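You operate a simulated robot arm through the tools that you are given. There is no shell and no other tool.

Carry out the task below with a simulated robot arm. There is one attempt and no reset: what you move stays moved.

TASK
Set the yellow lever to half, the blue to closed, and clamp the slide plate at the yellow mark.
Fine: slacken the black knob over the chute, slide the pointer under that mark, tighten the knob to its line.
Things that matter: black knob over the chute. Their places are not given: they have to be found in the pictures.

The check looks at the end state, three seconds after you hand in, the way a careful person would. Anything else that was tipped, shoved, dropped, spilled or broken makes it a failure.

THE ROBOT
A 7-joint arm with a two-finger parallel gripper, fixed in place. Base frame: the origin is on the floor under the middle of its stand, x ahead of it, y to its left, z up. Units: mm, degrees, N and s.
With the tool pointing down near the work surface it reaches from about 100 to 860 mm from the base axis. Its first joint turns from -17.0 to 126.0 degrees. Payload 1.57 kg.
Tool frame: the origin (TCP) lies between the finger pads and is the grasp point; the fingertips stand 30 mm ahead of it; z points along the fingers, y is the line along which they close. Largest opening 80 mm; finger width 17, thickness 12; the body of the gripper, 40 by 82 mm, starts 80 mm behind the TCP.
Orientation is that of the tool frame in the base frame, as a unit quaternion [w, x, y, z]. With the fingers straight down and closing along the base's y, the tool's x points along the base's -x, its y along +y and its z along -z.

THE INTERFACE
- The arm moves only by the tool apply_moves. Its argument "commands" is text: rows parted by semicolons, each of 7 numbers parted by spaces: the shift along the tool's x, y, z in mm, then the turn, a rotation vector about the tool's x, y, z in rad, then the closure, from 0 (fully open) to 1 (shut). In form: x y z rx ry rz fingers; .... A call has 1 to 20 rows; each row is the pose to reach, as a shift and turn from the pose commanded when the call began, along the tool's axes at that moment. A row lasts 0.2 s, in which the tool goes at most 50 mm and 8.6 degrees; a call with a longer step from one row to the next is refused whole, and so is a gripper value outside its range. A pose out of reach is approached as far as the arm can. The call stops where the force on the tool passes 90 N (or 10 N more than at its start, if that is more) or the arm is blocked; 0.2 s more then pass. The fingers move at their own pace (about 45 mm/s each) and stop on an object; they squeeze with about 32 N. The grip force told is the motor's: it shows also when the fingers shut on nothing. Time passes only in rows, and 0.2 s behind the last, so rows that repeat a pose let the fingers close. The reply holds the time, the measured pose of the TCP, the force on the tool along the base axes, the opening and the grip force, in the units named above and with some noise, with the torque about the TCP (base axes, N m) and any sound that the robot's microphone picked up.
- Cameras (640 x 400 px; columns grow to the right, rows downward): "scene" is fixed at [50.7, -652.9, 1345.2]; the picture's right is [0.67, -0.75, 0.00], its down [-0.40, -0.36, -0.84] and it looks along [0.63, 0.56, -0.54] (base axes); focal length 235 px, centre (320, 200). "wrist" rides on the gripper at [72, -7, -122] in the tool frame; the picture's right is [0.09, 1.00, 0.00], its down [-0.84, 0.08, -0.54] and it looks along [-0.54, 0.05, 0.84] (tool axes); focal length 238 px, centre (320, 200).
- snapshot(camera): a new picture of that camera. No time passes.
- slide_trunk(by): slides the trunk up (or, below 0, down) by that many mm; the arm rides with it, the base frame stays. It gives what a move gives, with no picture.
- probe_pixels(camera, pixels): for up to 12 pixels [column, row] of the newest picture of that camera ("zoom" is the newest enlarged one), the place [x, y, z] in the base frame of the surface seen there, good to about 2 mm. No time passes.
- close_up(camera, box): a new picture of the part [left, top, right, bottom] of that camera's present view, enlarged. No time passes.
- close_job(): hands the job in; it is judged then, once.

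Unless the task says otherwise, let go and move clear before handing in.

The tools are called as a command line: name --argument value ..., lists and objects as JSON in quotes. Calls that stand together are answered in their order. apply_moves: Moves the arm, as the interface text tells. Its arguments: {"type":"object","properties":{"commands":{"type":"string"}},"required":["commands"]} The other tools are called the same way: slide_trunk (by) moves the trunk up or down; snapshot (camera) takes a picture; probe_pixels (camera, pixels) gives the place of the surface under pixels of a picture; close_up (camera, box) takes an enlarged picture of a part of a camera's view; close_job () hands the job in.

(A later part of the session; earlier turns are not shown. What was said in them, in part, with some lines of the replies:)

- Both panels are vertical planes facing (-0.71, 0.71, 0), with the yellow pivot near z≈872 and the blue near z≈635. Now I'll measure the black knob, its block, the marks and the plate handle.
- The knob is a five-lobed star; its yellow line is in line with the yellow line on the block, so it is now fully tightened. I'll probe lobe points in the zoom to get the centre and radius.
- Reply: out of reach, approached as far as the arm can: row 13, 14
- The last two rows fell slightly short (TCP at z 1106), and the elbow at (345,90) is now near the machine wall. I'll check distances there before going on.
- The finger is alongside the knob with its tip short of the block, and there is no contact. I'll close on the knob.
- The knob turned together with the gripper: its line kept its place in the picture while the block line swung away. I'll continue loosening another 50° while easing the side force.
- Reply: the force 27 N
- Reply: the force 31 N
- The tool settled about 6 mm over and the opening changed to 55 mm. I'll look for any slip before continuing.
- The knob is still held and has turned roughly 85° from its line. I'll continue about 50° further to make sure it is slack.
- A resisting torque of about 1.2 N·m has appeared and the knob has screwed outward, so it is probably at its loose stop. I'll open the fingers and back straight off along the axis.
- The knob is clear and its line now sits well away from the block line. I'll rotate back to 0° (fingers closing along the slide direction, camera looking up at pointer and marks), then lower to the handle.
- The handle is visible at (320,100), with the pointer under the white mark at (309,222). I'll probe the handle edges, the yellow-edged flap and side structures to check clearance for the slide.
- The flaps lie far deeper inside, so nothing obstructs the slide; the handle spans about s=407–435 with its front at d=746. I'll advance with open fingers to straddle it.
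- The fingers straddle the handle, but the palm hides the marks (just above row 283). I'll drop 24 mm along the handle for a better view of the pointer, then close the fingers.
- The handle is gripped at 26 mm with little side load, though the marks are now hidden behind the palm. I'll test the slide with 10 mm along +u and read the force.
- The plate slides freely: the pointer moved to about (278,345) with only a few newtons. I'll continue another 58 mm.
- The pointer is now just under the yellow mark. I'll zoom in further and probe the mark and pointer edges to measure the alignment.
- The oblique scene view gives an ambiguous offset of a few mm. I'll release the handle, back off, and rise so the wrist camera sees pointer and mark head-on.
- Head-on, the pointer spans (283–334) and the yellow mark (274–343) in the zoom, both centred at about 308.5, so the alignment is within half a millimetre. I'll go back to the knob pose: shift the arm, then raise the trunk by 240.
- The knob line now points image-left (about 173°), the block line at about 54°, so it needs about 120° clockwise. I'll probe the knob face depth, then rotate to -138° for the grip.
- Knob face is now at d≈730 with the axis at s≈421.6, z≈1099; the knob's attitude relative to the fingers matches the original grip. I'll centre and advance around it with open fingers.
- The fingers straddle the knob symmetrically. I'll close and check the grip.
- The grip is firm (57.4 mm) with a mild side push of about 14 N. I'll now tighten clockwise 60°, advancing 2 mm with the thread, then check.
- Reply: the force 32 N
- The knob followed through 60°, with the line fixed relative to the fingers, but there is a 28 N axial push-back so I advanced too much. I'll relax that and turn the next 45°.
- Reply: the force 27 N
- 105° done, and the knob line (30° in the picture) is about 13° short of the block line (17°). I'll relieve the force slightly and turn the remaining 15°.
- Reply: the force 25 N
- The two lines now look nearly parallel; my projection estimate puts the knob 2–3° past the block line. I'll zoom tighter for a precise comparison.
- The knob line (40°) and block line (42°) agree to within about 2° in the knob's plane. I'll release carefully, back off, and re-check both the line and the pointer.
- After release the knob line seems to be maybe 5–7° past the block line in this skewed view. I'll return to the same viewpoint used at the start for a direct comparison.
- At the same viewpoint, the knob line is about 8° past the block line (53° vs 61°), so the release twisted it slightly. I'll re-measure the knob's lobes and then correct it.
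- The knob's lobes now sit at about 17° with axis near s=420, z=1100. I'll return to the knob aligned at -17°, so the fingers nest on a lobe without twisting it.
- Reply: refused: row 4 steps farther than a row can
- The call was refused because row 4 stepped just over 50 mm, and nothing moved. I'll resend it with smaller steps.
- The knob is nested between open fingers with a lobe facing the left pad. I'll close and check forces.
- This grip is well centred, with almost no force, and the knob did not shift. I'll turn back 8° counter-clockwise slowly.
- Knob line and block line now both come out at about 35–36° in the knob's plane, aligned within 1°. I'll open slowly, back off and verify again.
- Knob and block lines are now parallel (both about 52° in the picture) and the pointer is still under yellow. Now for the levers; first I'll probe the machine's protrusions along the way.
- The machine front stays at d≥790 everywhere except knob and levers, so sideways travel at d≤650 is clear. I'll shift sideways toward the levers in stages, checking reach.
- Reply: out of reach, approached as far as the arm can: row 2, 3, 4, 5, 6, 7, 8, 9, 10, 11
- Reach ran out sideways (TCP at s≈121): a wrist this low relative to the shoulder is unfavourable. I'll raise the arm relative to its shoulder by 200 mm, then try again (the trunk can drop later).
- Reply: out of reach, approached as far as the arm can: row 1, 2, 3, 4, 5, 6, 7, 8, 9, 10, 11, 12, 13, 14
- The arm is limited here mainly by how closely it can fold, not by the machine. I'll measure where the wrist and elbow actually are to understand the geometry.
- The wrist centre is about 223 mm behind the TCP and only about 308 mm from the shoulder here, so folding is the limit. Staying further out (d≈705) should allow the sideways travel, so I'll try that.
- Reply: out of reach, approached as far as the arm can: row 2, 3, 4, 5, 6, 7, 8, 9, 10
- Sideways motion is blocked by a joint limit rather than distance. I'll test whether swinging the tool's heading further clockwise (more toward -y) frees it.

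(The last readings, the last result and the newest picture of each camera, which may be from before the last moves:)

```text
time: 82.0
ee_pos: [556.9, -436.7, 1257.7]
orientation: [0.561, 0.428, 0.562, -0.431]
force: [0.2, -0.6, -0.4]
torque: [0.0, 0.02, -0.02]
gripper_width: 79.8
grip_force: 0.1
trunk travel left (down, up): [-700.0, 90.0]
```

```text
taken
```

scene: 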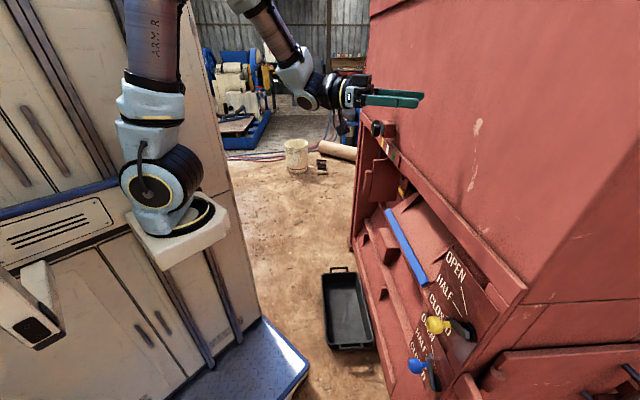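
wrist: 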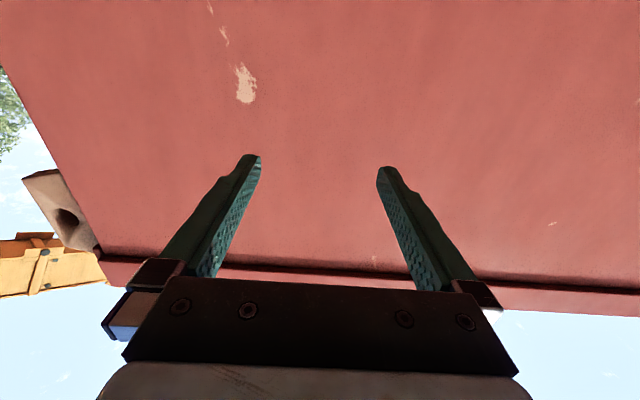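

The heading change works without any shortfall. I'll now move sideways toward the levers with this heading, keeping d≈700.

apply_moves --commands "0 -27 15 0 0 0 0; 0 -54 30 0 0 0 0; 0 -81 45 0 0 0 0; 0 -108 60 0 0 0 0; 0 -135 75 0 0 0 0; 0 -162 90 0 0 0 0; 0 -190 106 0 0 0 0; 0 -190 106 0 0 0 0"

snapshot --camera "scene"

```text
time: 83.8
ee_pos: [403.8, -588.0, 1261.1]
orientation: [0.562, 0.429, 0.562, -0.429]
force: [-0.2, 0.6, -0.2]
torque: [-0.02, 0.02, -0.04]
gripper_width: 79.9
grip_force: 0.1
trunk travel left (down, up): [-700.0, 90.0]
```

```text
taken
```

scene: 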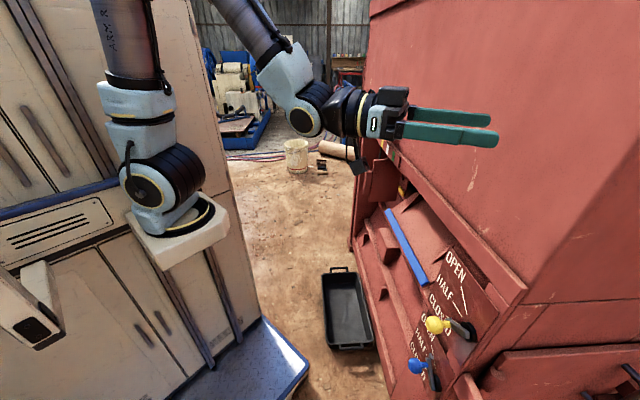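

This heading reaches the lever area fully. I'll back off 30 mm and lower the trunk so the wrist camera can look up at the levers from the front.

apply_moves --commands "0 0 -15 0 0 0 0; 0 0 -30 0 0 0 0; 0 0 -30 0 0 0 0"

slide_trunk --by -300

snapshot --camera "wrist"

snapshot --camera "scene"

```text
time: 84.6
ee_pos: [392.4, -557.8, 1260.9]
orientation: [0.561, 0.429, 0.562, -0.431]
force: [-0.4, -1.1, -0.1]
torque: [0.03, 0.0, 0.03]
gripper_width: 80.1
grip_force: 0.0
trunk travel left (down, up): [-700.0, 90.0]
```

```text
time: 87.6
ee_pos: [394.1, -558.4, 961.4]
orientation: [0.562, 0.428, 0.562, -0.43]
force: [0.5, -0.5, 0.0]
torque: [-0.03, -0.03, 0.01]
gripper_width: 80.0
grip_force: 0.0
trunk travel left (down, up): [-400.0, 390.0]
```

```text
taken
```

wrist: 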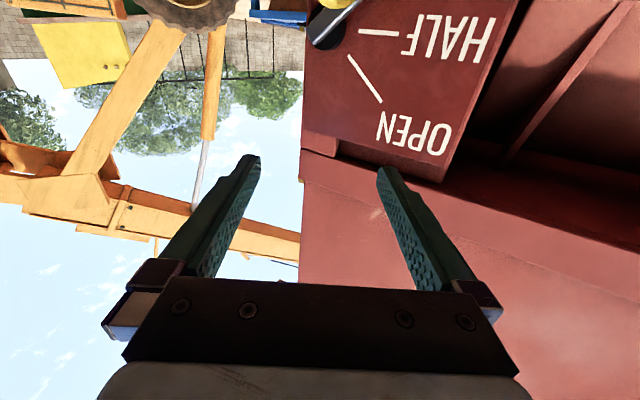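

```text
taken
```

scene: 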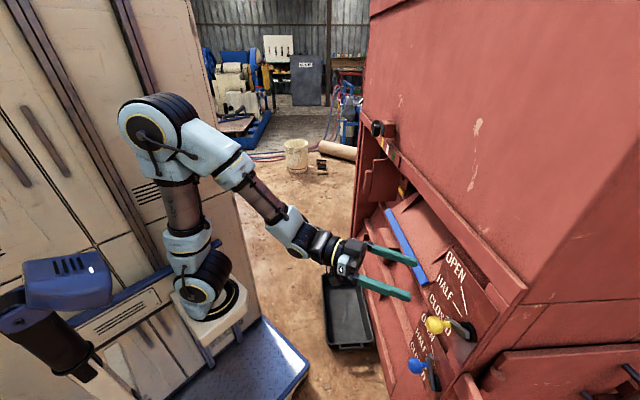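

The panel is now in view, with the yellow ball just above the top edge near (335,5). I'll lower another 130 mm to bring the lever into frame.

slide_trunk --by -130

snapshot --camera "wrist"

close_up --camera "wrist" --box '[270, 60, 430, 220]'

```text
time: 89.2
ee_pos: [393.5, -556.8, 831.5]
orientation: [0.562, 0.427, 0.563, -0.43]
force: [0.4, -0.3, -0.1]
torque: [0.03, -0.03, 0.03]
gripper_width: 79.9
grip_force: 0.1
trunk travel left (down, up): [-270.0, 520.0]
```

```text
taken
```

wrist: 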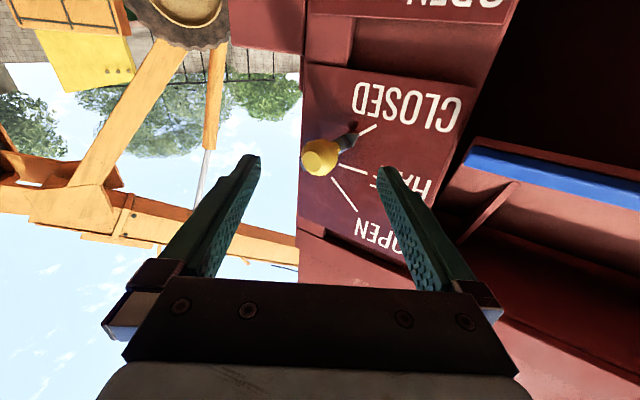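

```text
2.50 times, centred on (350, 140) of wrist
```

zoom: 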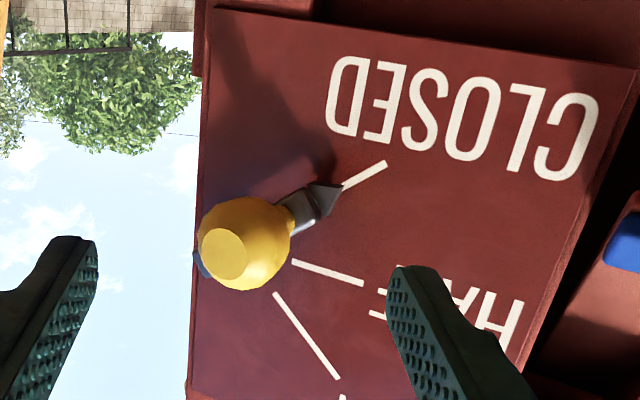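

The lever, ball and all three lines are clearly visible now, with the lever pointing at CLOSED. I'll probe line ends, ball and arm tip.

probe_pixels --camera "zoom" --pixels '[[345, 187], [384, 164], [295, 263], [361, 283], [276, 295], [337, 377], [222, 252], [250, 240], [280, 230], [235, 210], [300, 225], [325, 200]]'

close_up --camera "wrist" --box '[300, 110, 380, 190]'

```text
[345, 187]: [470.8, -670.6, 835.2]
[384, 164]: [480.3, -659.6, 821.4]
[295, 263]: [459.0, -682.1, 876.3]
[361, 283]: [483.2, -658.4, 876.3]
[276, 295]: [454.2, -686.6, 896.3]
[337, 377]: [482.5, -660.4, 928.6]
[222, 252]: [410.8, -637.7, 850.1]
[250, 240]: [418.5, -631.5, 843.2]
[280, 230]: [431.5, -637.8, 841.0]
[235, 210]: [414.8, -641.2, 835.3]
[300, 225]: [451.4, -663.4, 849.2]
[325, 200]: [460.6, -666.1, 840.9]
```

```text
5.00 times, centred on (340, 150) of wrist
```

zoom: 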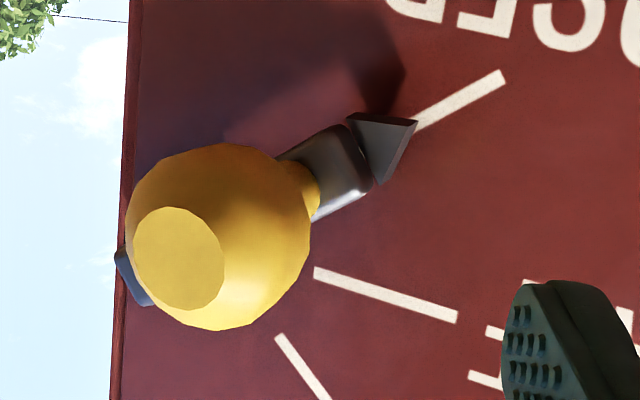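

Lines come out at +40°, 0° and -40° about a pivot at s≈-190, z≈876; the ball is about 36 mm wide, centred near s=-163, z=851. I'll rotate the gripper so its fingers close vertically on the ball, and see whether that is reachable here.

apply_moves --commands "0 0 0 0 0 -0.14 0; 0 0 0 0 0 -0.28 0; 0 0 0 0 0 -0.42 0; 0 0 0 0 0 -0.56 0; 0 0 0 0 0 -0.70 0; 0 0 0 0 0 -0.84 0; 0 0 0 0 0 -0.98 0; 0 0 0 0 0 -1.12 0; 0 0 0 0 0 -1.26 0; 0 0 0 0 0 -1.40 0; 0 0 0 0 0 -1.5708 0; 0 0 0 0 0 -1.5708 0"

snapshot --camera "wrist"

snapshot --camera "scene"

```text
refused: row 11 steps farther than a row can; nothing moved
```

```text
taken
```

wrist: 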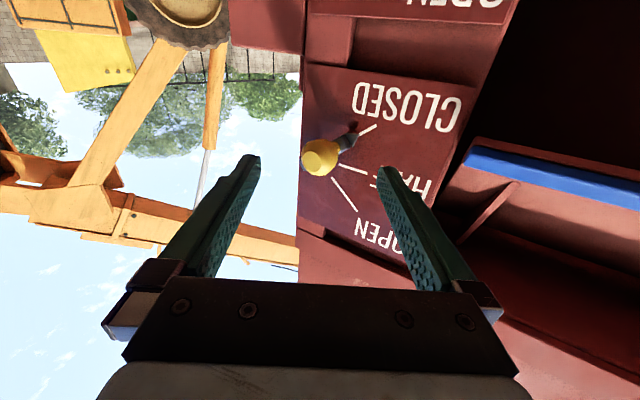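

```text
taken
```

scene: 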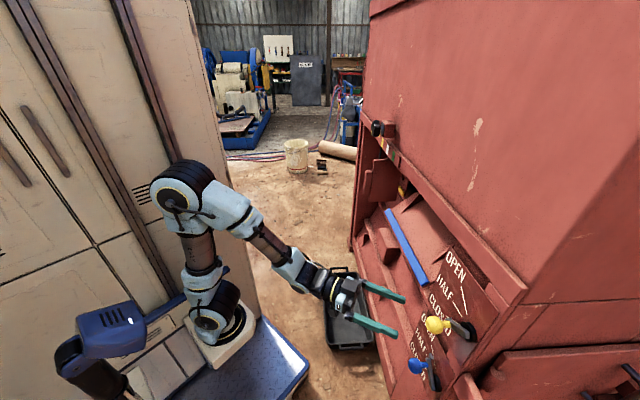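

The last row stepped slightly too far and was refused; nothing moved. I'll resend with even steps.

apply_moves --commands "0 0 0 0 0 -0.13 0; 0 0 0 0 0 -0.26 0; 0 0 0 0 0 -0.39 0; 0 0 0 0 0 -0.52 0; 0 0 0 0 0 -0.65 0; 0 0 0 0 0 -0.78 0; 0 0 0 0 0 -0.91 0; 0 0 0 0 0 -1.04 0; 0 0 0 0 0 -1.17 0; 0 0 0 0 0 -1.30 0; 0 0 0 0 0 -1.43 0; 0 0 0 0 0 -1.5708 0; 0 0 0 0 0 -1.5708 0"

snapshot --camera "wrist"

snapshot --camera "scene"

```text
time: 92.0
ee_pos: [393.4, -558.0, 830.0]
orientation: [-0.093, 0.095, -0.701, 0.701]
force: [0.2, -0.3, 0.1]
torque: [0.01, -0.01, 0.01]
gripper_width: 80.0
grip_force: 0.0
trunk travel left (down, up): [-270.0, 520.0]
```

```text
taken
```

wrist: 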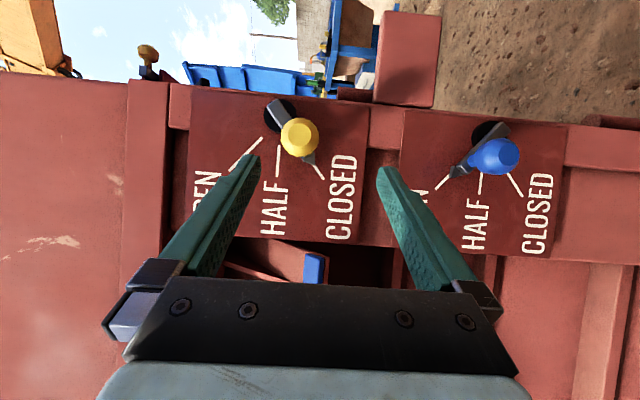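

```text
taken
```

scene: 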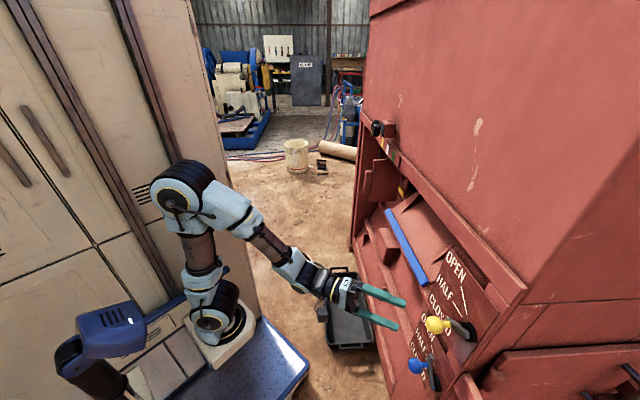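

Now both levers and panels are visible: yellow ball at (300,137), blue ball at (497,155). I'll zoom and probe each for accurate positions.

close_up --camera "wrist" --box '[230, 80, 390, 180]'

probe_pixels --camera "zoom" --pixels '[[280, 230], [300, 250], [265, 215], [330, 250], [310, 310], [350, 300], [372, 395], [200, 110], [180, 130], [215, 150], [160, 250], [205, 270]]'

close_up --camera "wrist" --box '[420, 100, 580, 200]'

```text
4.00 times, centred on (310, 130) of wrist
```

zoom: 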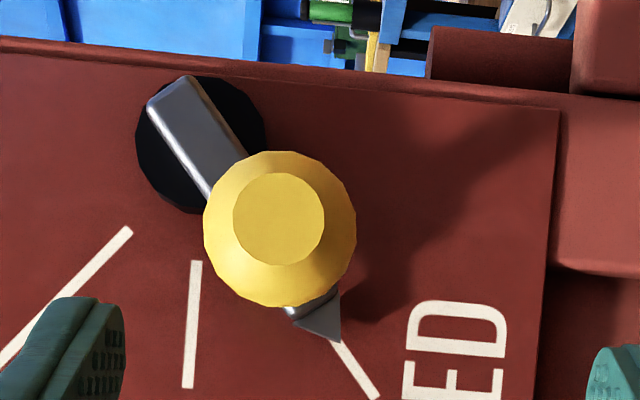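

```text
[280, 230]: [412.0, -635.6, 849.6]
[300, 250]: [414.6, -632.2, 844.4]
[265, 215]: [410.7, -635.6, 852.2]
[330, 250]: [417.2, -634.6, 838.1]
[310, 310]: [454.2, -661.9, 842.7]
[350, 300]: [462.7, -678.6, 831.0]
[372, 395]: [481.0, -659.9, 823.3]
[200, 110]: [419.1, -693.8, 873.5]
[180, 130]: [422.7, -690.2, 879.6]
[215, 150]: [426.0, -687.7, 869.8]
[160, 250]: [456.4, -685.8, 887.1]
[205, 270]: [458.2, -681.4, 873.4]
```

```text
4.00 times, centred on (500, 150) of wrist
```

zoom: 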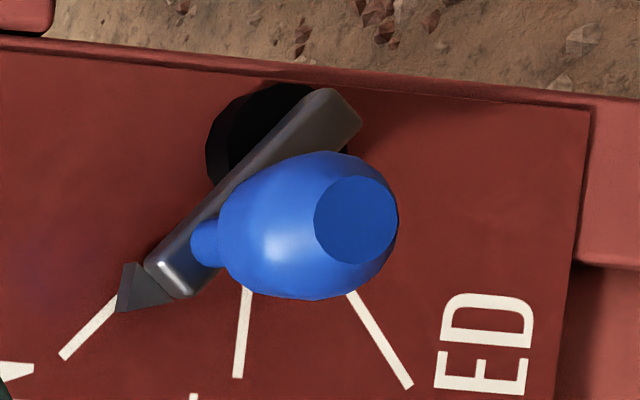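

probe_pixels --camera "zoom" --pixels '[[355, 220], [340, 240], [290, 240], [260, 200], [205, 245], [130, 300], [170, 290], [330, 110], [225, 150], [240, 370], [405, 380], [65, 355]]'

close_up --camera "wrist" --box '[230, 80, 390, 180]'

probe_pixels --camera "zoom" --pixels '[[130, 230], [10, 360], [195, 265], [188, 385], [335, 345], [375, 395], [278, 218], [240, 218], [318, 218], [278, 180], [278, 258], [320, 325]]'

```text
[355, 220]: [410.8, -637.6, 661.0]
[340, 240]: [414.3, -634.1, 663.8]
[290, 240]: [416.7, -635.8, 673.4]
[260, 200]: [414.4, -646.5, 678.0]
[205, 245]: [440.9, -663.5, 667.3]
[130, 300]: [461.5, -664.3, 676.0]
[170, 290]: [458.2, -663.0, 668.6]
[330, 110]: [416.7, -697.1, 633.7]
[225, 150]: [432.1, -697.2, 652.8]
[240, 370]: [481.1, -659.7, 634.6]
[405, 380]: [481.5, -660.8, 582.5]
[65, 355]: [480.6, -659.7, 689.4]
```

```text
4.00 times, centred on (310, 130) of wrist
```

zoom: 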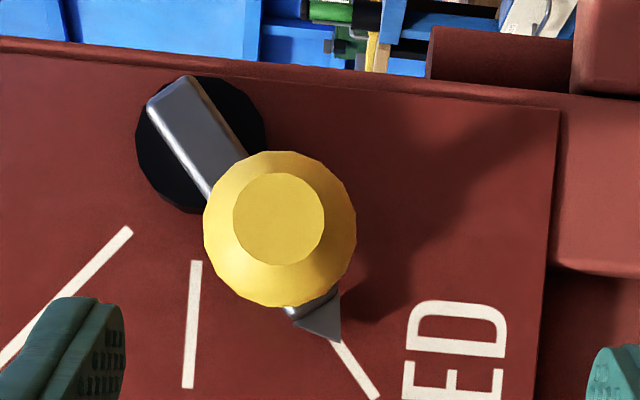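

```text
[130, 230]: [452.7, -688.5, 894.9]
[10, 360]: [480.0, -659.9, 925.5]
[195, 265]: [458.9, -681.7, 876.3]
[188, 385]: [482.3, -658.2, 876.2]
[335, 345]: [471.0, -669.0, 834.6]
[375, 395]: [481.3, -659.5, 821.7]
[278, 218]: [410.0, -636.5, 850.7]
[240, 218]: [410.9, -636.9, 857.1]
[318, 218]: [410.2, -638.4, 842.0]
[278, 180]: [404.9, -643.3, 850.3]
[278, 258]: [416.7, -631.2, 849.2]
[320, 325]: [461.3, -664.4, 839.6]
```

Geometry is consistent: pivot at s≈-189.5, z≈876, radius ≈39 mm, lever at -40°. I'll advance with open fingers until the ball lies between the pads, about 8 mm ahead of the TCP, clear of the lever arm.

apply_moves --commands "-1 -7 15 0 0 0 0; -2 -14 30 0 0 0 0; -3.2 -20.7 48 0 0 0 0; -3.2 -20.7 66 0 0 0 0; -3.2 -20.7 80 0 0 0 0; -3.2 -20.7 86 0 0 0 0; -3.2 -20.7 86 0 0 0 0"

snapshot --camera "wrist"

close_up --camera "scene" --box '[380, 250, 520, 390]'

```text
time: 93.6
ee_pos: [420.2, -640.5, 851.3]
orientation: [0.093, -0.094, 0.701, -0.701]
force: [-0.2, -0.4, -0.1]
torque: [-0.01, -0.03, 0.0]
gripper_width: 79.9
grip_force: 0.0
trunk travel left (down, up): [-270.0, 520.0]
```

```text
taken
```

wrist: 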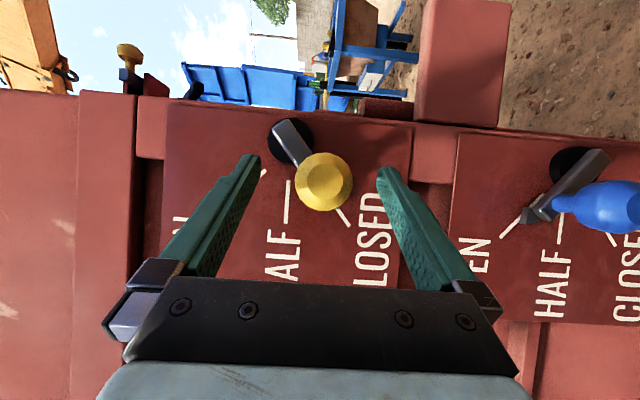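

```text
2.86 times, centred on (450, 320) of scene
```

zoom: 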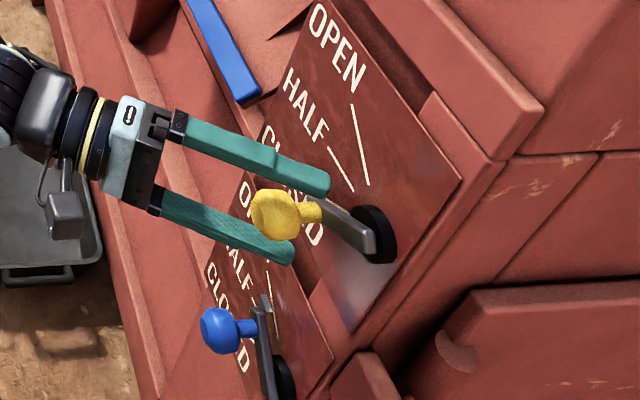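

The yellow ball sits centred between the fingers. I'll narrow the fingers to a loose cage of about 40 mm rather than squeezing.

apply_moves --commands "0 0 0 0 0 0 0.2; 0 0 0 0 0 0 0.4; 0 0 0 0 0 0 0.5; 0 0 0 0 0 0 0.5; 0 0 0 0 0 0 0.5"

close_up --camera "wrist" --box '[230, 100, 410, 240]'

```text
time: 94.8
ee_pos: [419.4, -640.6, 851.5]
orientation: [-0.093, 0.093, -0.7, 0.702]
force: [0.4, 0.2, 0.4]
torque: [-0.01, 0.03, -0.02]
gripper_width: 39.9
grip_force: 0.0
trunk travel left (down, up): [-270.0, 520.0]
```

```text
2.86 times, centred on (320, 170) of wrist
```

zoom: 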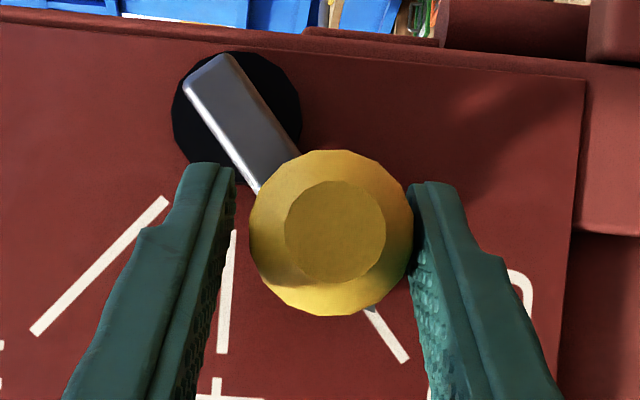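

The fingers form a 40 mm cage around the ball without touching it. I'll lift along the lever's arc by about 24 mm, so the lower finger pushes the ball up toward HALF.

apply_moves --commands "-1 -3 -0.6 0 0 0 0.5; -2.5 -6 -1.4 0 0 0 0.5; -4.2 -9 -2.4 0 0 0 0.5; -5.5 -12 -3.1 0 0 0 0.5; -6.4 -15 -3.7 0 0 0 0.5; -7.1 -18 -4.1 0 0 0 0.5; -7.7 -21 -4.4 0 0 0 0.5; -8 -24 -4.6 0 0 0 0.5; -8 -24 -4.6 0 0 0 0.5"

close_up --camera "wrist" --box '[230, 100, 410, 240]'

```text
time: 96.8
ee_pos: [428.0, -635.0, 873.4]
orientation: [0.093, -0.096, 0.701, -0.7]
force: [10.1, 7.5, -20.0]
torque: [0.6, -0.31, 0.19]
gripper_width: 58.2
grip_force: 10.3
trunk travel left (down, up): [-270.0, 520.0]
```

```text
2.86 times, centred on (320, 170) of wrist
```

zoom: 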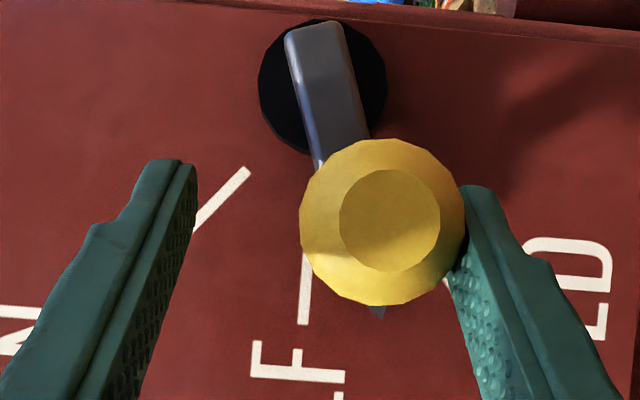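

The lever resists with about 20 N and pushed the partly-closed fingers open to 58 mm, leaving it about halfway. I'll close fully on the ball so it can't spread the fingers.

apply_moves --commands "0 0 0 0 0 0 0.7; 0 0 0 0 0 0 1; 0 0 0 0 0 0 1; 0 0 0 0 0 0 1"

close_up --camera "wrist" --box '[230, 100, 410, 240]'

```text
time: 97.8
ee_pos: [428.6, -632.5, 877.7]
orientation: [-0.094, 0.097, -0.699, 0.702]
force: [11.0, 9.5, -7.5]
torque: [0.23, 0.14, 0.19]
gripper_width: 35.7
grip_force: 27.9
trunk travel left (down, up): [-270.0, 520.0]
```

```text
2.86 times, centred on (320, 170) of wrist
```

zoom: 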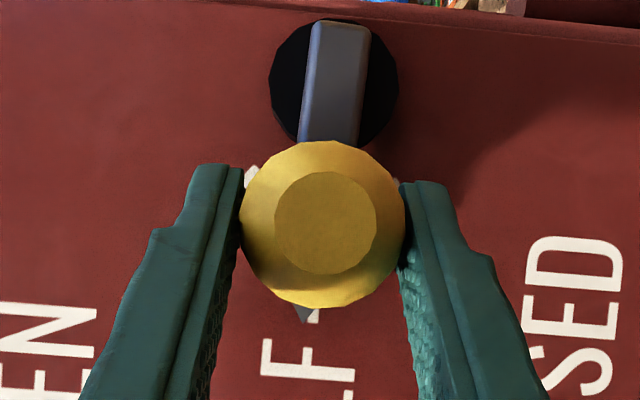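

Closing on the ball drew the lever close to HALF. I'll zoom in on the lever tip against the HALF line.

close_up --camera "wrist" --box '[290, 100, 350, 240]'

close_up --camera "scene" --box '[420, 260, 500, 350]'

```text
2.86 times, centred on (320, 170) of wrist
```

zoom: 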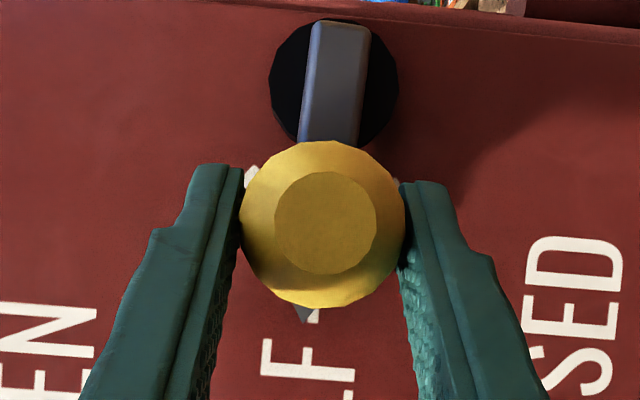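

```text
4.44 times, centred on (460, 305) of scene
```

zoom: 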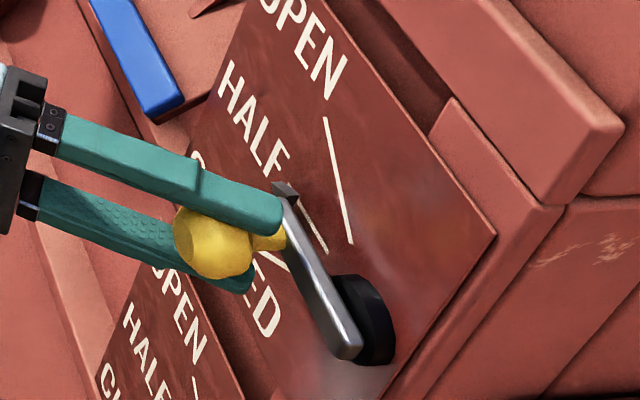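

probe_pixels --camera "zoom" --pixels '[[283, 188], [290, 195], [320, 238], [305, 213], [335, 335], [345, 340], [300, 230], [315, 270], [210, 240], [230, 240], [368, 300], [350, 352]]'

probe_pixels --camera "wrist" --pixels '[[314, 211], [320, 209], [321, 178], [330, 110], [328, 130], [334, 112]]'

```text
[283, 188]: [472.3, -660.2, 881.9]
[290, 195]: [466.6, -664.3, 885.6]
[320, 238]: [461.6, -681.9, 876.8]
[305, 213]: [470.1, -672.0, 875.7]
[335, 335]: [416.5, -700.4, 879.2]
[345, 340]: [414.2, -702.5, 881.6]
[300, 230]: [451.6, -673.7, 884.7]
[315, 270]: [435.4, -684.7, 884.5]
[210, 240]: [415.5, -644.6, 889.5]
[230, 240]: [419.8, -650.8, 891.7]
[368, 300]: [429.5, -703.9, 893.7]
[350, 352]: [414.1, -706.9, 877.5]
```

```text
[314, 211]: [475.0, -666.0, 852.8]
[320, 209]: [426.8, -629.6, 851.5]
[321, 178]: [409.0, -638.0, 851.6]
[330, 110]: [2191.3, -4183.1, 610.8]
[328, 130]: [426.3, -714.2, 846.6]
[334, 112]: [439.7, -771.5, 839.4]
```

The lever's top edge is at constant z≈884.6 along its length, so it is horizontal to within a degree or two, at HALF. I'll release, back off a little and check it unobstructed.

apply_moves --commands "0 0 0 0 0 0 0.5; 0 0 0 0 0 0 0.2; 0 0 0 0 0 0 0; 0 0 0 0 0 0 0; 0 0 -25 0 0 0 0; 0 0 -55 0 0 0 0; 0 0 -80 0 0 0 0; 0 0 -80 0 0 0 0"

snapshot --camera "wrist"

close_up --camera "wrist" --box '[240, 60, 400, 220]'

```text
time: 99.6
ee_pos: [405.7, -555.3, 875.0]
orientation: [-0.094, 0.094, -0.7, 0.702]
force: [0.4, 0.2, -0.3]
torque: [0.0, 0.01, 0.02]
gripper_width: 80.1
grip_force: 0.1
trunk travel left (down, up): [-270.0, 520.0]
```

```text
taken
```

wrist: 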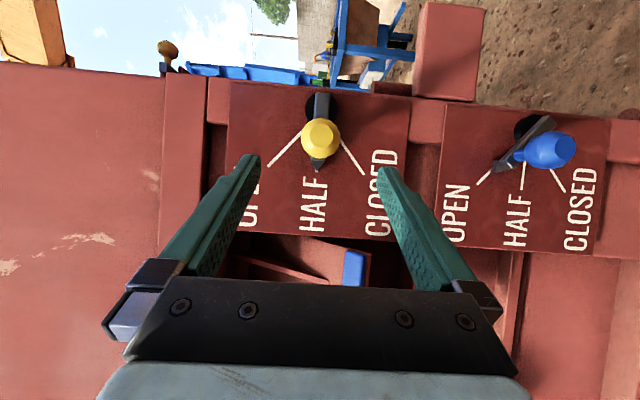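

```text
2.50 times, centred on (320, 140) of wrist
```

zoom: 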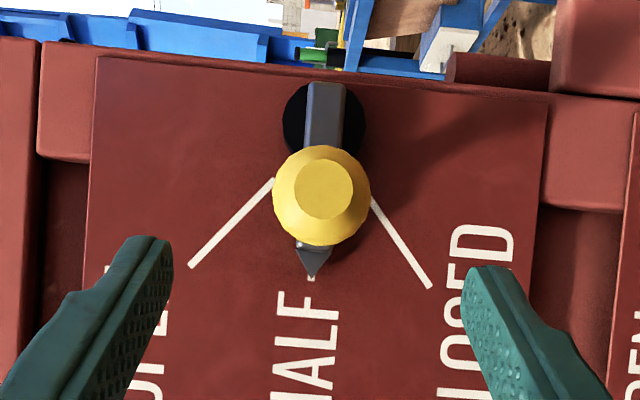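

The lever tip now sits right on the HALF line's outer end at (311,278) in the zoom. I'll probe it for the angle.

close_up --camera "wrist" --box '[290, 80, 350, 190]'

probe_pixels --camera "zoom" --pixels '[[300, 322], [302, 335], [296, 298], [312, 298], [317, 175], [320, 185], [310, 50], [340, 50], [310, 20], [300, 335], [305, 335], [318, 150]]'

```text
3.64 times, centred on (320, 135) of wrist
```

zoom: 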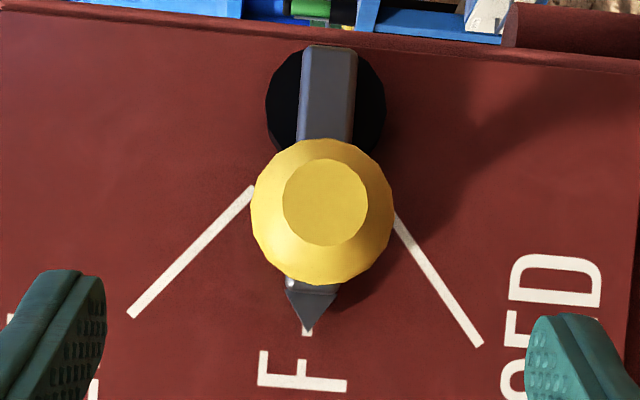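

```text
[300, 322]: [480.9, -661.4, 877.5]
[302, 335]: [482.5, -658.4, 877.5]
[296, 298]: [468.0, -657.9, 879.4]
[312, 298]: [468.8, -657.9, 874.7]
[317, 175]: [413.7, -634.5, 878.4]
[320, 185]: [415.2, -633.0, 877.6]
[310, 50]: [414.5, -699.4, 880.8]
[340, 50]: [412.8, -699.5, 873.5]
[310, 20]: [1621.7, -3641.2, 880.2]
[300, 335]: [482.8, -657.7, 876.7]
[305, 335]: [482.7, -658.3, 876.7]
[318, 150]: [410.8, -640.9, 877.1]
```

Lever tip, arm and HALF line are all at z≈877, so yellow is exactly on HALF. Now blue: I'll lower the trunk by 214 mm to its ball height and test the wrist range for following its arc.

slide_trunk --by -214

apply_moves --commands "0 0 0 0 0 -0.13 0; 0 0 0 0 0 -0.26 0; 0 0 0 0 0 -0.39 0; 0 0 0 0 0 -0.52 0; 0 0 0 0 0 -0.65 0; 0 0 0 0 0 -0.65 0"

snapshot --camera "wrist"

snapshot --camera "scene"

```text
time: 101.9
ee_pos: [406.3, -555.8, 661.8]
orientation: [-0.093, 0.094, -0.7, 0.701]
force: [0.2, -1.1, -0.4]
torque: [-0.01, 0.0, 0.0]
gripper_width: 80.2
grip_force: 0.0
trunk travel left (down, up): [-56.0, 734.0]
```

```text
time: 103.3
ee_pos: [406.3, -555.7, 661.2]
orientation: [0.137, 0.314, -0.633, 0.694]
force: [-0.9, -0.4, 0.6]
torque: [-0.02, 0.0, -0.02]
gripper_width: 80.1
grip_force: 0.0
trunk travel left (down, up): [-56.0, 734.0]
```

```text
taken
```

wrist: 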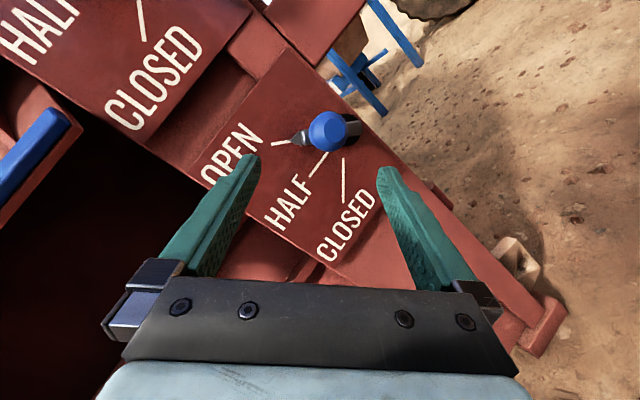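

```text
taken
```

scene: 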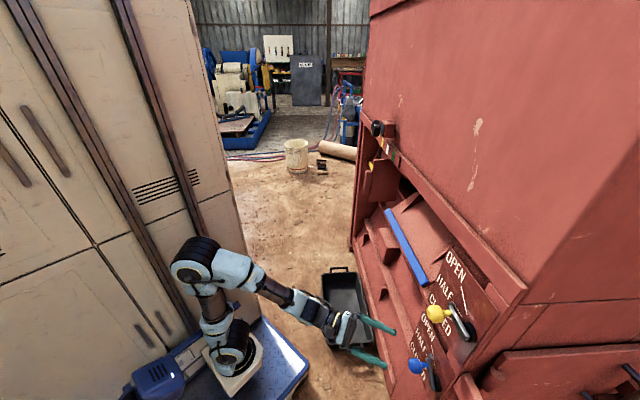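

-127° is reachable here, so the gripper can follow the blue lever's full arc. I'll rotate to -48°, where the closing axis is tangent to the lever at OPEN.

apply_moves --commands "0 0 0 0 0 0.138 0; 0 0 0 0 0 0.276 0; 0 0 0 0 0 0.414 0; 0 0 0 0 0 0.552 0; 0 0 0 0 0 0.69 0; 0 0 0 0 0 0.828 0; 0 0 0 0 0 0.966 0; 0 0 0 0 0 1.104 0; 0 0 0 0 0 1.242 0; 0 0 0 0 0 1.38 0; 0 0 0 0 0 1.38 0"

close_up --camera "wrist" --box '[240, 40, 440, 200]'

snapshot --camera "wrist"

```text
time: 105.7
ee_pos: [406.1, -556.8, 660.7]
orientation: [0.338, 0.162, 0.688, -0.622]
force: [-0.1, -0.5, 0.6]
torque: [-0.03, -0.03, 0.03]
gripper_width: 80.2
grip_force: 0.0
trunk travel left (down, up): [-56.0, 734.0]
```

```text
2.50 times, centred on (340, 120) of wrist
```

zoom: 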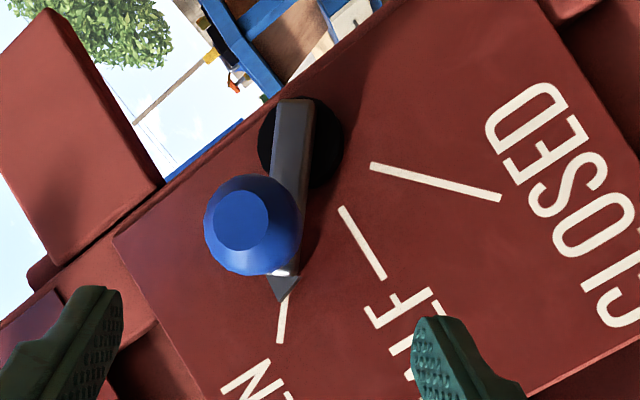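

```text
taken
```

wrist: 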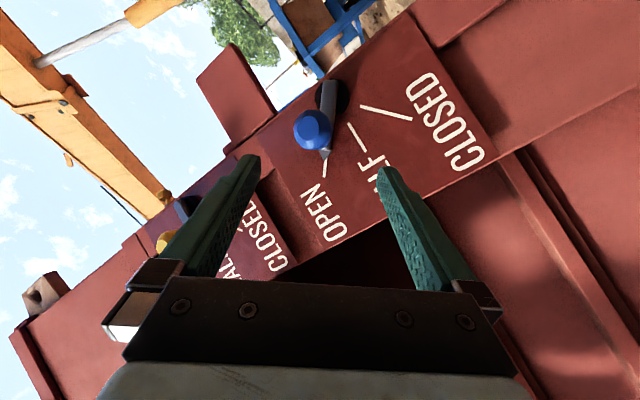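

probe_pixels --camera "zoom" --pixels '[[241, 220], [225, 215], [258, 225], [241, 240], [372, 166], [498, 198], [342, 208], [384, 277], [280, 340], [285, 300], [290, 110], [280, 285]]'

```text
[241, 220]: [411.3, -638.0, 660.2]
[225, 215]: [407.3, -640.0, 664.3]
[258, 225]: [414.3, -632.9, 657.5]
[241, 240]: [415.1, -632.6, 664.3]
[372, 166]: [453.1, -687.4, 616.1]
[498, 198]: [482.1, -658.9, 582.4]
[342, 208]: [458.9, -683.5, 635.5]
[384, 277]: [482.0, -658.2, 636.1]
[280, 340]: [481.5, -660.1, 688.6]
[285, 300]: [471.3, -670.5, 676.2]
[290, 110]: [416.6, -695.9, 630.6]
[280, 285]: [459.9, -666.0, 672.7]
```

Blue's pivot is at s≈-189.5, z≈636, with the ball at +40°. I'll check the red block on the left of the picture (235,85) for clearance before approaching.

probe_pixels --camera "wrist" --pixels '[[235, 85], [205, 85], [260, 120], [240, 50], [290, 115], [150, 240], [180, 205], [240, 130], [490, 150], [440, 40]]'

```text
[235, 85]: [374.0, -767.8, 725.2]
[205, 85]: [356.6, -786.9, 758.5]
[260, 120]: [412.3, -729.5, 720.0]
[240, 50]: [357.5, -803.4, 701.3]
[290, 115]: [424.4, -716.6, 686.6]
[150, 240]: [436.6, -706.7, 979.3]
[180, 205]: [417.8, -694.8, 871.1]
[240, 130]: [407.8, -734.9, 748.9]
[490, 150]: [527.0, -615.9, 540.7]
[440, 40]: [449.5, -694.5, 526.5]
```

That block lies well away (s<-224), so the approach is clear. I'll advance with open fingers to straddle the blue ball.

apply_moves --commands "3 -2.5 15 0 0 0 0; 6.8 -5.8 32 0 0 0 0; 6.8 -5.8 50 0 0 0 0; 6.8 -5.8 66 0 0 0 0; 6.8 -5.8 78 0 0 0 0; 6.8 -5.8 84 0 0 0 0; 6.8 -5.8 84 0 0 0 0"

snapshot --camera "wrist"

close_up --camera "scene" --box '[360, 280, 500, 400]'

```text
time: 107.3
ee_pos: [419.3, -640.0, 660.6]
orientation: [0.337, 0.162, 0.688, -0.622]
force: [-0.1, -0.5, -0.1]
torque: [0.0, 0.02, 0.07]
gripper_width: 80.1
grip_force: 0.1
trunk travel left (down, up): [-56.0, 734.0]
```

```text
taken
```

wrist: 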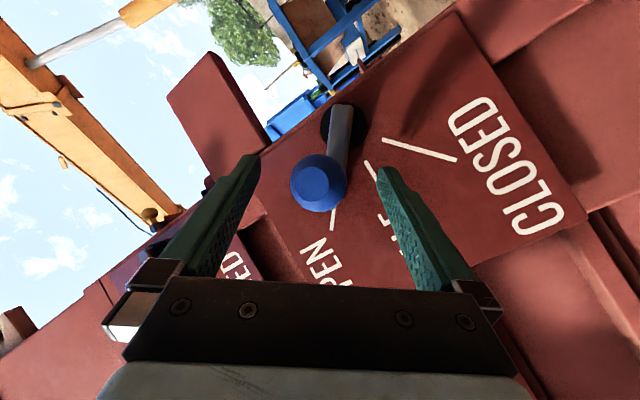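

```text
3.33 times, centred on (430, 340) of scene
```

zoom: 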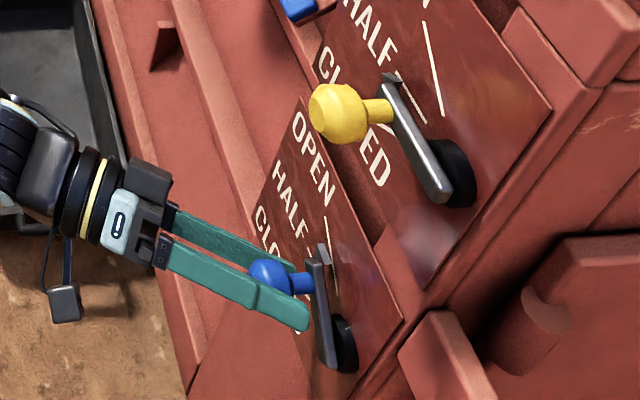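

The blue ball is centred between the fingers. I'll close fully on it.

apply_moves --commands "0 0 0 0 0 0 0.3; 0 0 0 0 0 0 0.5; 0 0 0 0 0 0 1; 0 0 0 0 0 0 1; 0 0 0 0 0 0 1"

close_up --camera "wrist" --box '[230, 80, 410, 240]'

```text
time: 108.5
ee_pos: [417.7, -640.8, 662.0]
orientation: [0.337, 0.161, 0.688, -0.622]
force: [-3.3, -1.0, 4.2]
torque: [0.16, 0.39, 0.3]
gripper_width: 42.5
grip_force: 37.2
trunk travel left (down, up): [-56.0, 734.0]
```

```text
2.50 times, centred on (320, 160) of wrist
```

zoom: 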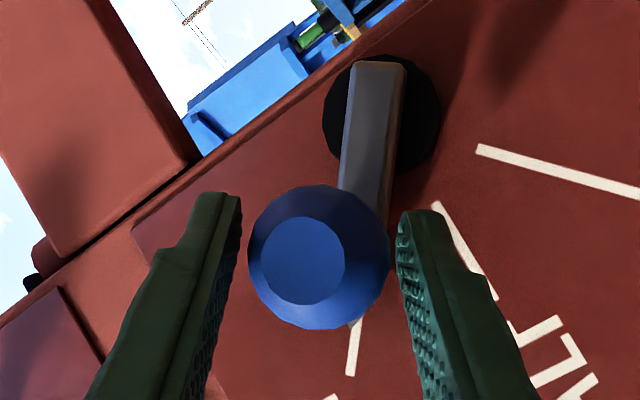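

The grip on the blue ball is firm (42.5 mm on the slanted pads) with little side force. I'll swing it along the arc from OPEN to horizontal first, turning the tool with the lever.

apply_moves --commands "0.47 3.3 -1.07 0 0 -0.091 1; 1.19 6.44 -1.97 0 0 -0.178 1; 2.18 9.57 -2.74 0 0 -0.265 1; 3.41 12.62 -3.39 0 0 -0.353 1; 4.9 15.59 -3.89 0 0 -0.44 1; 6.62 18.46 -4.26 0 0 -0.527 1; 8.54 21.19 -4.48 0 0 -0.614 1; 10.69 23.78 -4.55 0 0 -0.702 1; 10.69 23.78 -4.55 0 0 -0.702 1"

close_up --camera "wrist" --box '[230, 80, 410, 240]'

close_up --camera "scene" --box '[360, 280, 500, 400]'

```text
time: 110.5
ee_pos: [425.0, -631.5, 636.6]
orientation: [0.102, -0.086, 0.702, -0.699]
force: [-14.9, 27.2, 6.3]
torque: [0.31, 1.12, -0.58]
gripper_width: 35.7
grip_force: 42.5
trunk travel left (down, up): [-56.0, 734.0]
```

```text
2.50 times, centred on (320, 160) of wrist
```

zoom: 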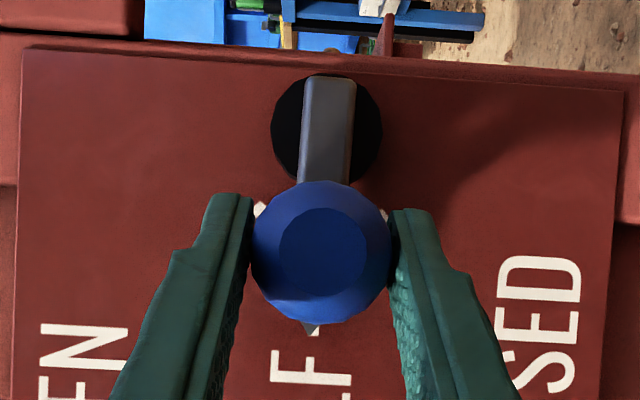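

```text
3.33 times, centred on (430, 340) of scene
```

zoom: 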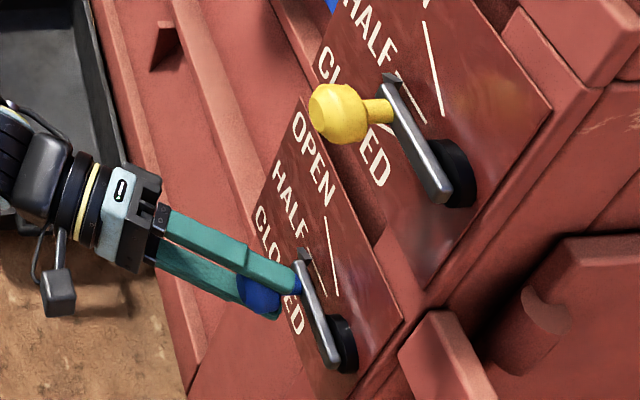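

The blue lever passed through horizontal; there is a 30 N push away from the panel that I'll relieve by about 1.5 mm. I'll continue the arc from 0° to -40° (CLOSED).

apply_moves --commands "0.22 3.35 -1.4 0 0 -0.087 1; 0.69 6.67 -1.2 0 0 -0.175 1; 1.41 9.93 -0.85 0 0 -0.262 1; 2.38 13.1 -0.35 0 0 -0.349 1; 3.58 16.18 0.3 0 0 -0.436 1; 5 19.12 1.08 0 0 -0.524 1; 6.64 21.9 1.98 0 0 -0.611 1; 8.49 24.52 3 0 0 -0.698 1; 8.49 24.52 3 0 0 -0.698 1"

close_up --camera "wrist" --box '[230, 80, 410, 240]'

close_up --camera "scene" --box '[360, 280, 500, 400]'

```text
time: 112.5
ee_pos: [418.1, -637.7, 609.8]
orientation: [0.144, 0.321, -0.63, 0.692]
force: [14.8, 9.0, 0.3]
torque: [-0.83, 0.19, 0.49]
gripper_width: 42.2
grip_force: 45.0
trunk travel left (down, up): [-56.0, 734.0]
```

```text
2.50 times, centred on (320, 160) of wrist
```

zoom: 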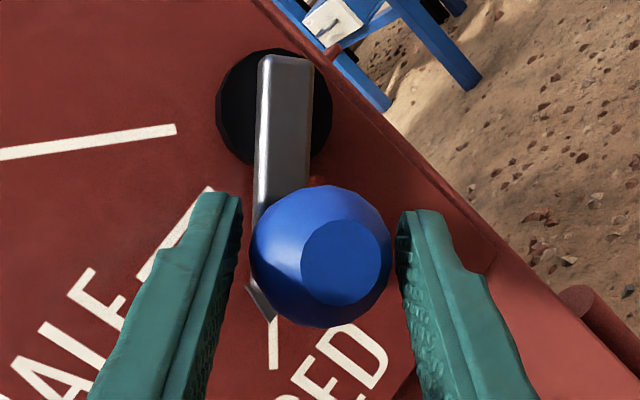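

```text
3.33 times, centred on (430, 340) of scene
```

zoom: 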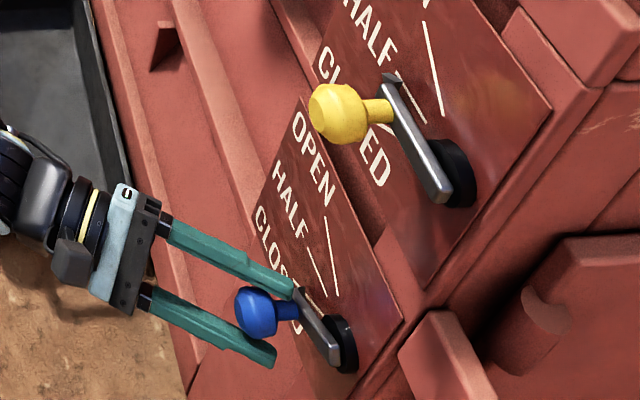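

The blue lever now points at the CLOSED line. I'll open the fingers, back off and check it unobstructed.

apply_moves --commands "0 0 0 0 0 0 0.45; 0 0 0 0 0 0 0.2; 0 0 0 0 0 0 0; 0 0 0 0 0 0 0; 0 0 -25 0 0 0 0; 0 0 -55 0 0 0 0; 0 0 -80 0 0 0 0; 0 0 -80 0 0 0 0"

snapshot --camera "wrist"

close_up --camera "wrist" --box '[240, 60, 400, 200]'

```text
time: 114.3
ee_pos: [396.1, -560.7, 612.8]
orientation: [0.143, 0.32, -0.63, 0.693]
force: [0.2, 0.0, -0.3]
torque: [0.01, 0.03, -0.02]
gripper_width: 79.9
grip_force: 0.1
trunk travel left (down, up): [-56.0, 734.0]
```

```text
taken
```

wrist: 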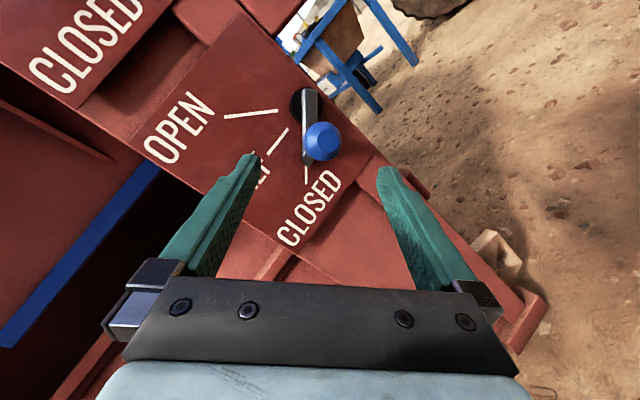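

```text
2.86 times, centred on (320, 130) of wrist
```

zoom: 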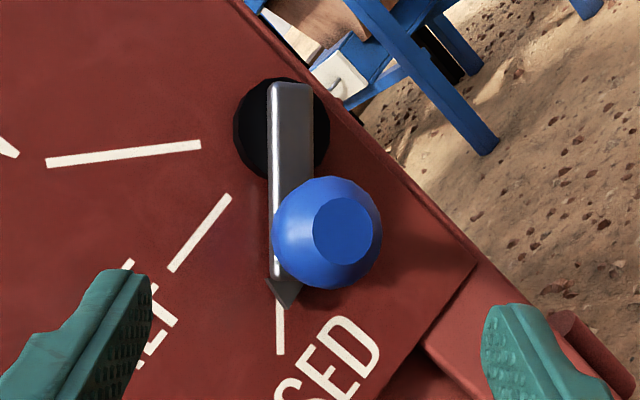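

probe_pixels --camera "zoom" --pixels '[[284, 302], [280, 330], [280, 352], [277, 272], [292, 95], [290, 120], [342, 230], [282, 290], [270, 100], [308, 100], [171, 268], [230, 198]]'

close_up --camera "wrist" --box '[280, 80, 360, 180]'

```text
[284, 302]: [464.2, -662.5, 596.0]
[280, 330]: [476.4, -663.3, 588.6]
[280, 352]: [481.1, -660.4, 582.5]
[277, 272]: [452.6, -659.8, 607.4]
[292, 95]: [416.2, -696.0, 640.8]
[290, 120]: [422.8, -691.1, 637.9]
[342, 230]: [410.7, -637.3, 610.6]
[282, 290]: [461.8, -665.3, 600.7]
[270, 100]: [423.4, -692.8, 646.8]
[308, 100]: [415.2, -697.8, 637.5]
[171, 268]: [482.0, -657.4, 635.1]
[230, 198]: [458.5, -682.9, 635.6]
```

```text
4.00 times, centred on (320, 130) of wrist
```

zoom: 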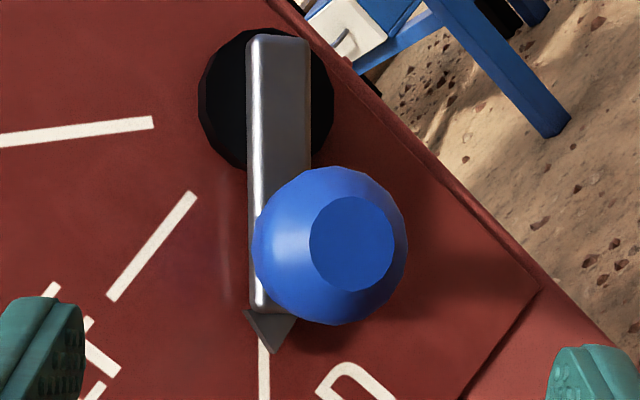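

The blue lever tip, ball and CLOSED line all lie at about -39° to -40°, so blue is closed. I'll back the arm further away and re-inspect everything from the scene camera.

apply_moves --commands "0 0 -15 0 0 0 0; 0 0 -30 0 0 0 0; 0 0 -45 0 0 0 0; 0 0 -60 0 0 0 0; 0 0 -60 0 0 0 0"

snapshot --camera "scene"

close_up --camera "scene" --box '[360, 110, 420, 160]'

close_up --camera "scene" --box '[395, 240, 495, 400]'

```text
time: 115.5
ee_pos: [401.2, -529.8, 626.3]
orientation: [0.142, 0.319, -0.63, 0.693]
force: [1.3, 0.5, 0.2]
torque: [0.0, 0.01, -0.04]
gripper_width: 80.1
grip_force: 0.1
out of reach, approached as far as the arm can: row 2, 3, 4, 5
trunk travel left (down, up): [-56.0, 734.0]
```

```text
taken
```

scene: 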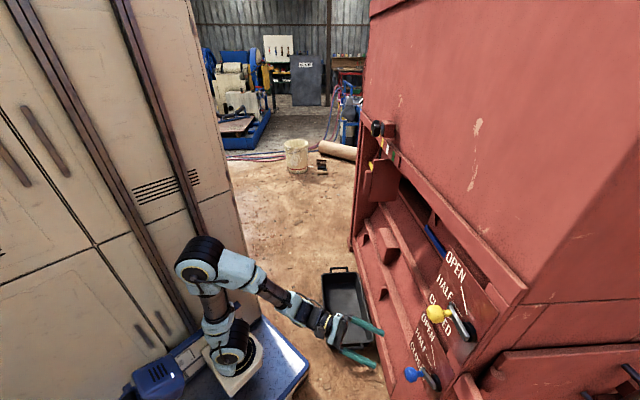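

```text
8.00 times, centred on (390, 135) of scene
```

zoom: 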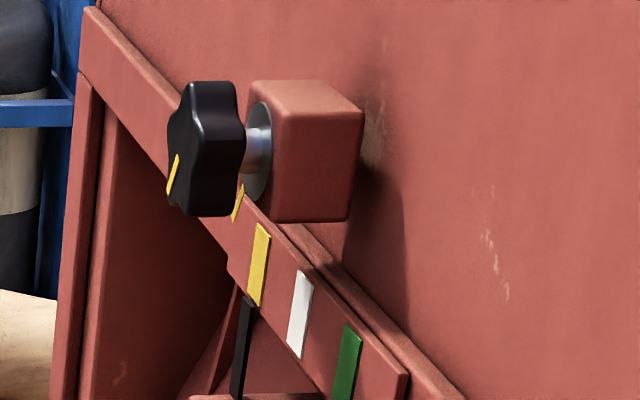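

```text
2.50 times, centred on (445, 320) of scene
```

zoom: 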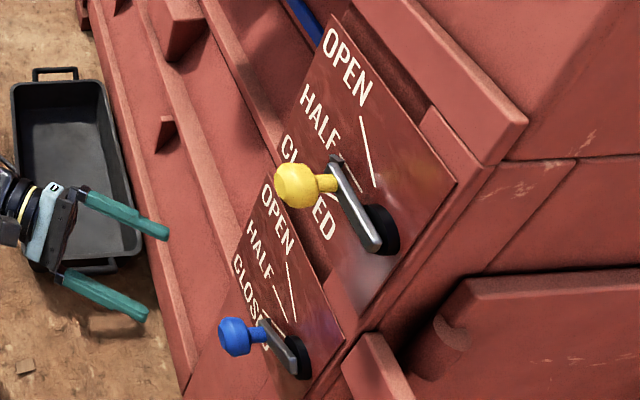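

Both levers read correctly: yellow tip on HALF, blue on CLOSED. The flaps moved with their levers as expected. I'll check the slide plate region once more, plus the final knob and pointer state.

close_up --camera "scene" --box '[350, 120, 450, 260]'

close_up --camera "scene" --box '[382, 133, 406, 157]'

```text
2.86 times, centred on (400, 190) of scene
```

zoom: 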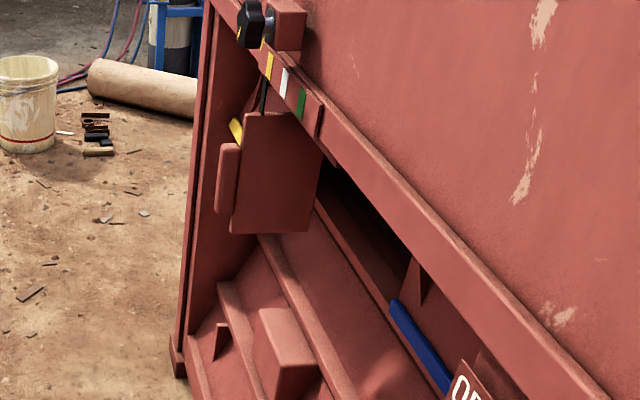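

```text
16.00 times, centred on (394, 145) of scene
```

zoom: 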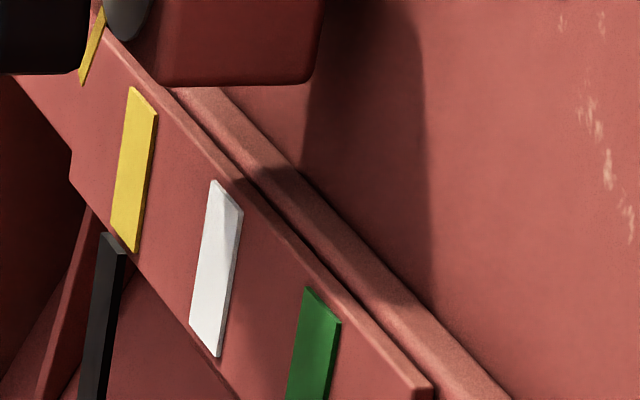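

The pointer is in the same place under the yellow mark, the knob line matches its block line, yellow is on HALF and blue on CLOSED. The gripper is open and clear of everything, so I'm handing in.

close_job

```text
The job is handed in.
```

The job is handed in. By my last pictures and readings, all three settings are where you asked:

- **Yellow lever:** it is on HALF. The lever is level to within about a degree of the line.
- **Blue lever:** it is on CLOSED, within about a degree of the line.
- **Slide plate:** the pointer is centred under the yellow mark, to within about half a millimetre. It stayed in place after I tightened the knob.
- **Black knob:** it is back on its line, within 1–2°. My first tightening went about 8° past the line, so I gripped it again and turned it back. I did not push on the plate afterwards to test the clamp.

The blue-edged and yellow-edged flaps in the chute moved along with their levers. I saw nothing else tipped, shoved or dropped. The gripper is open and clear of the machine.
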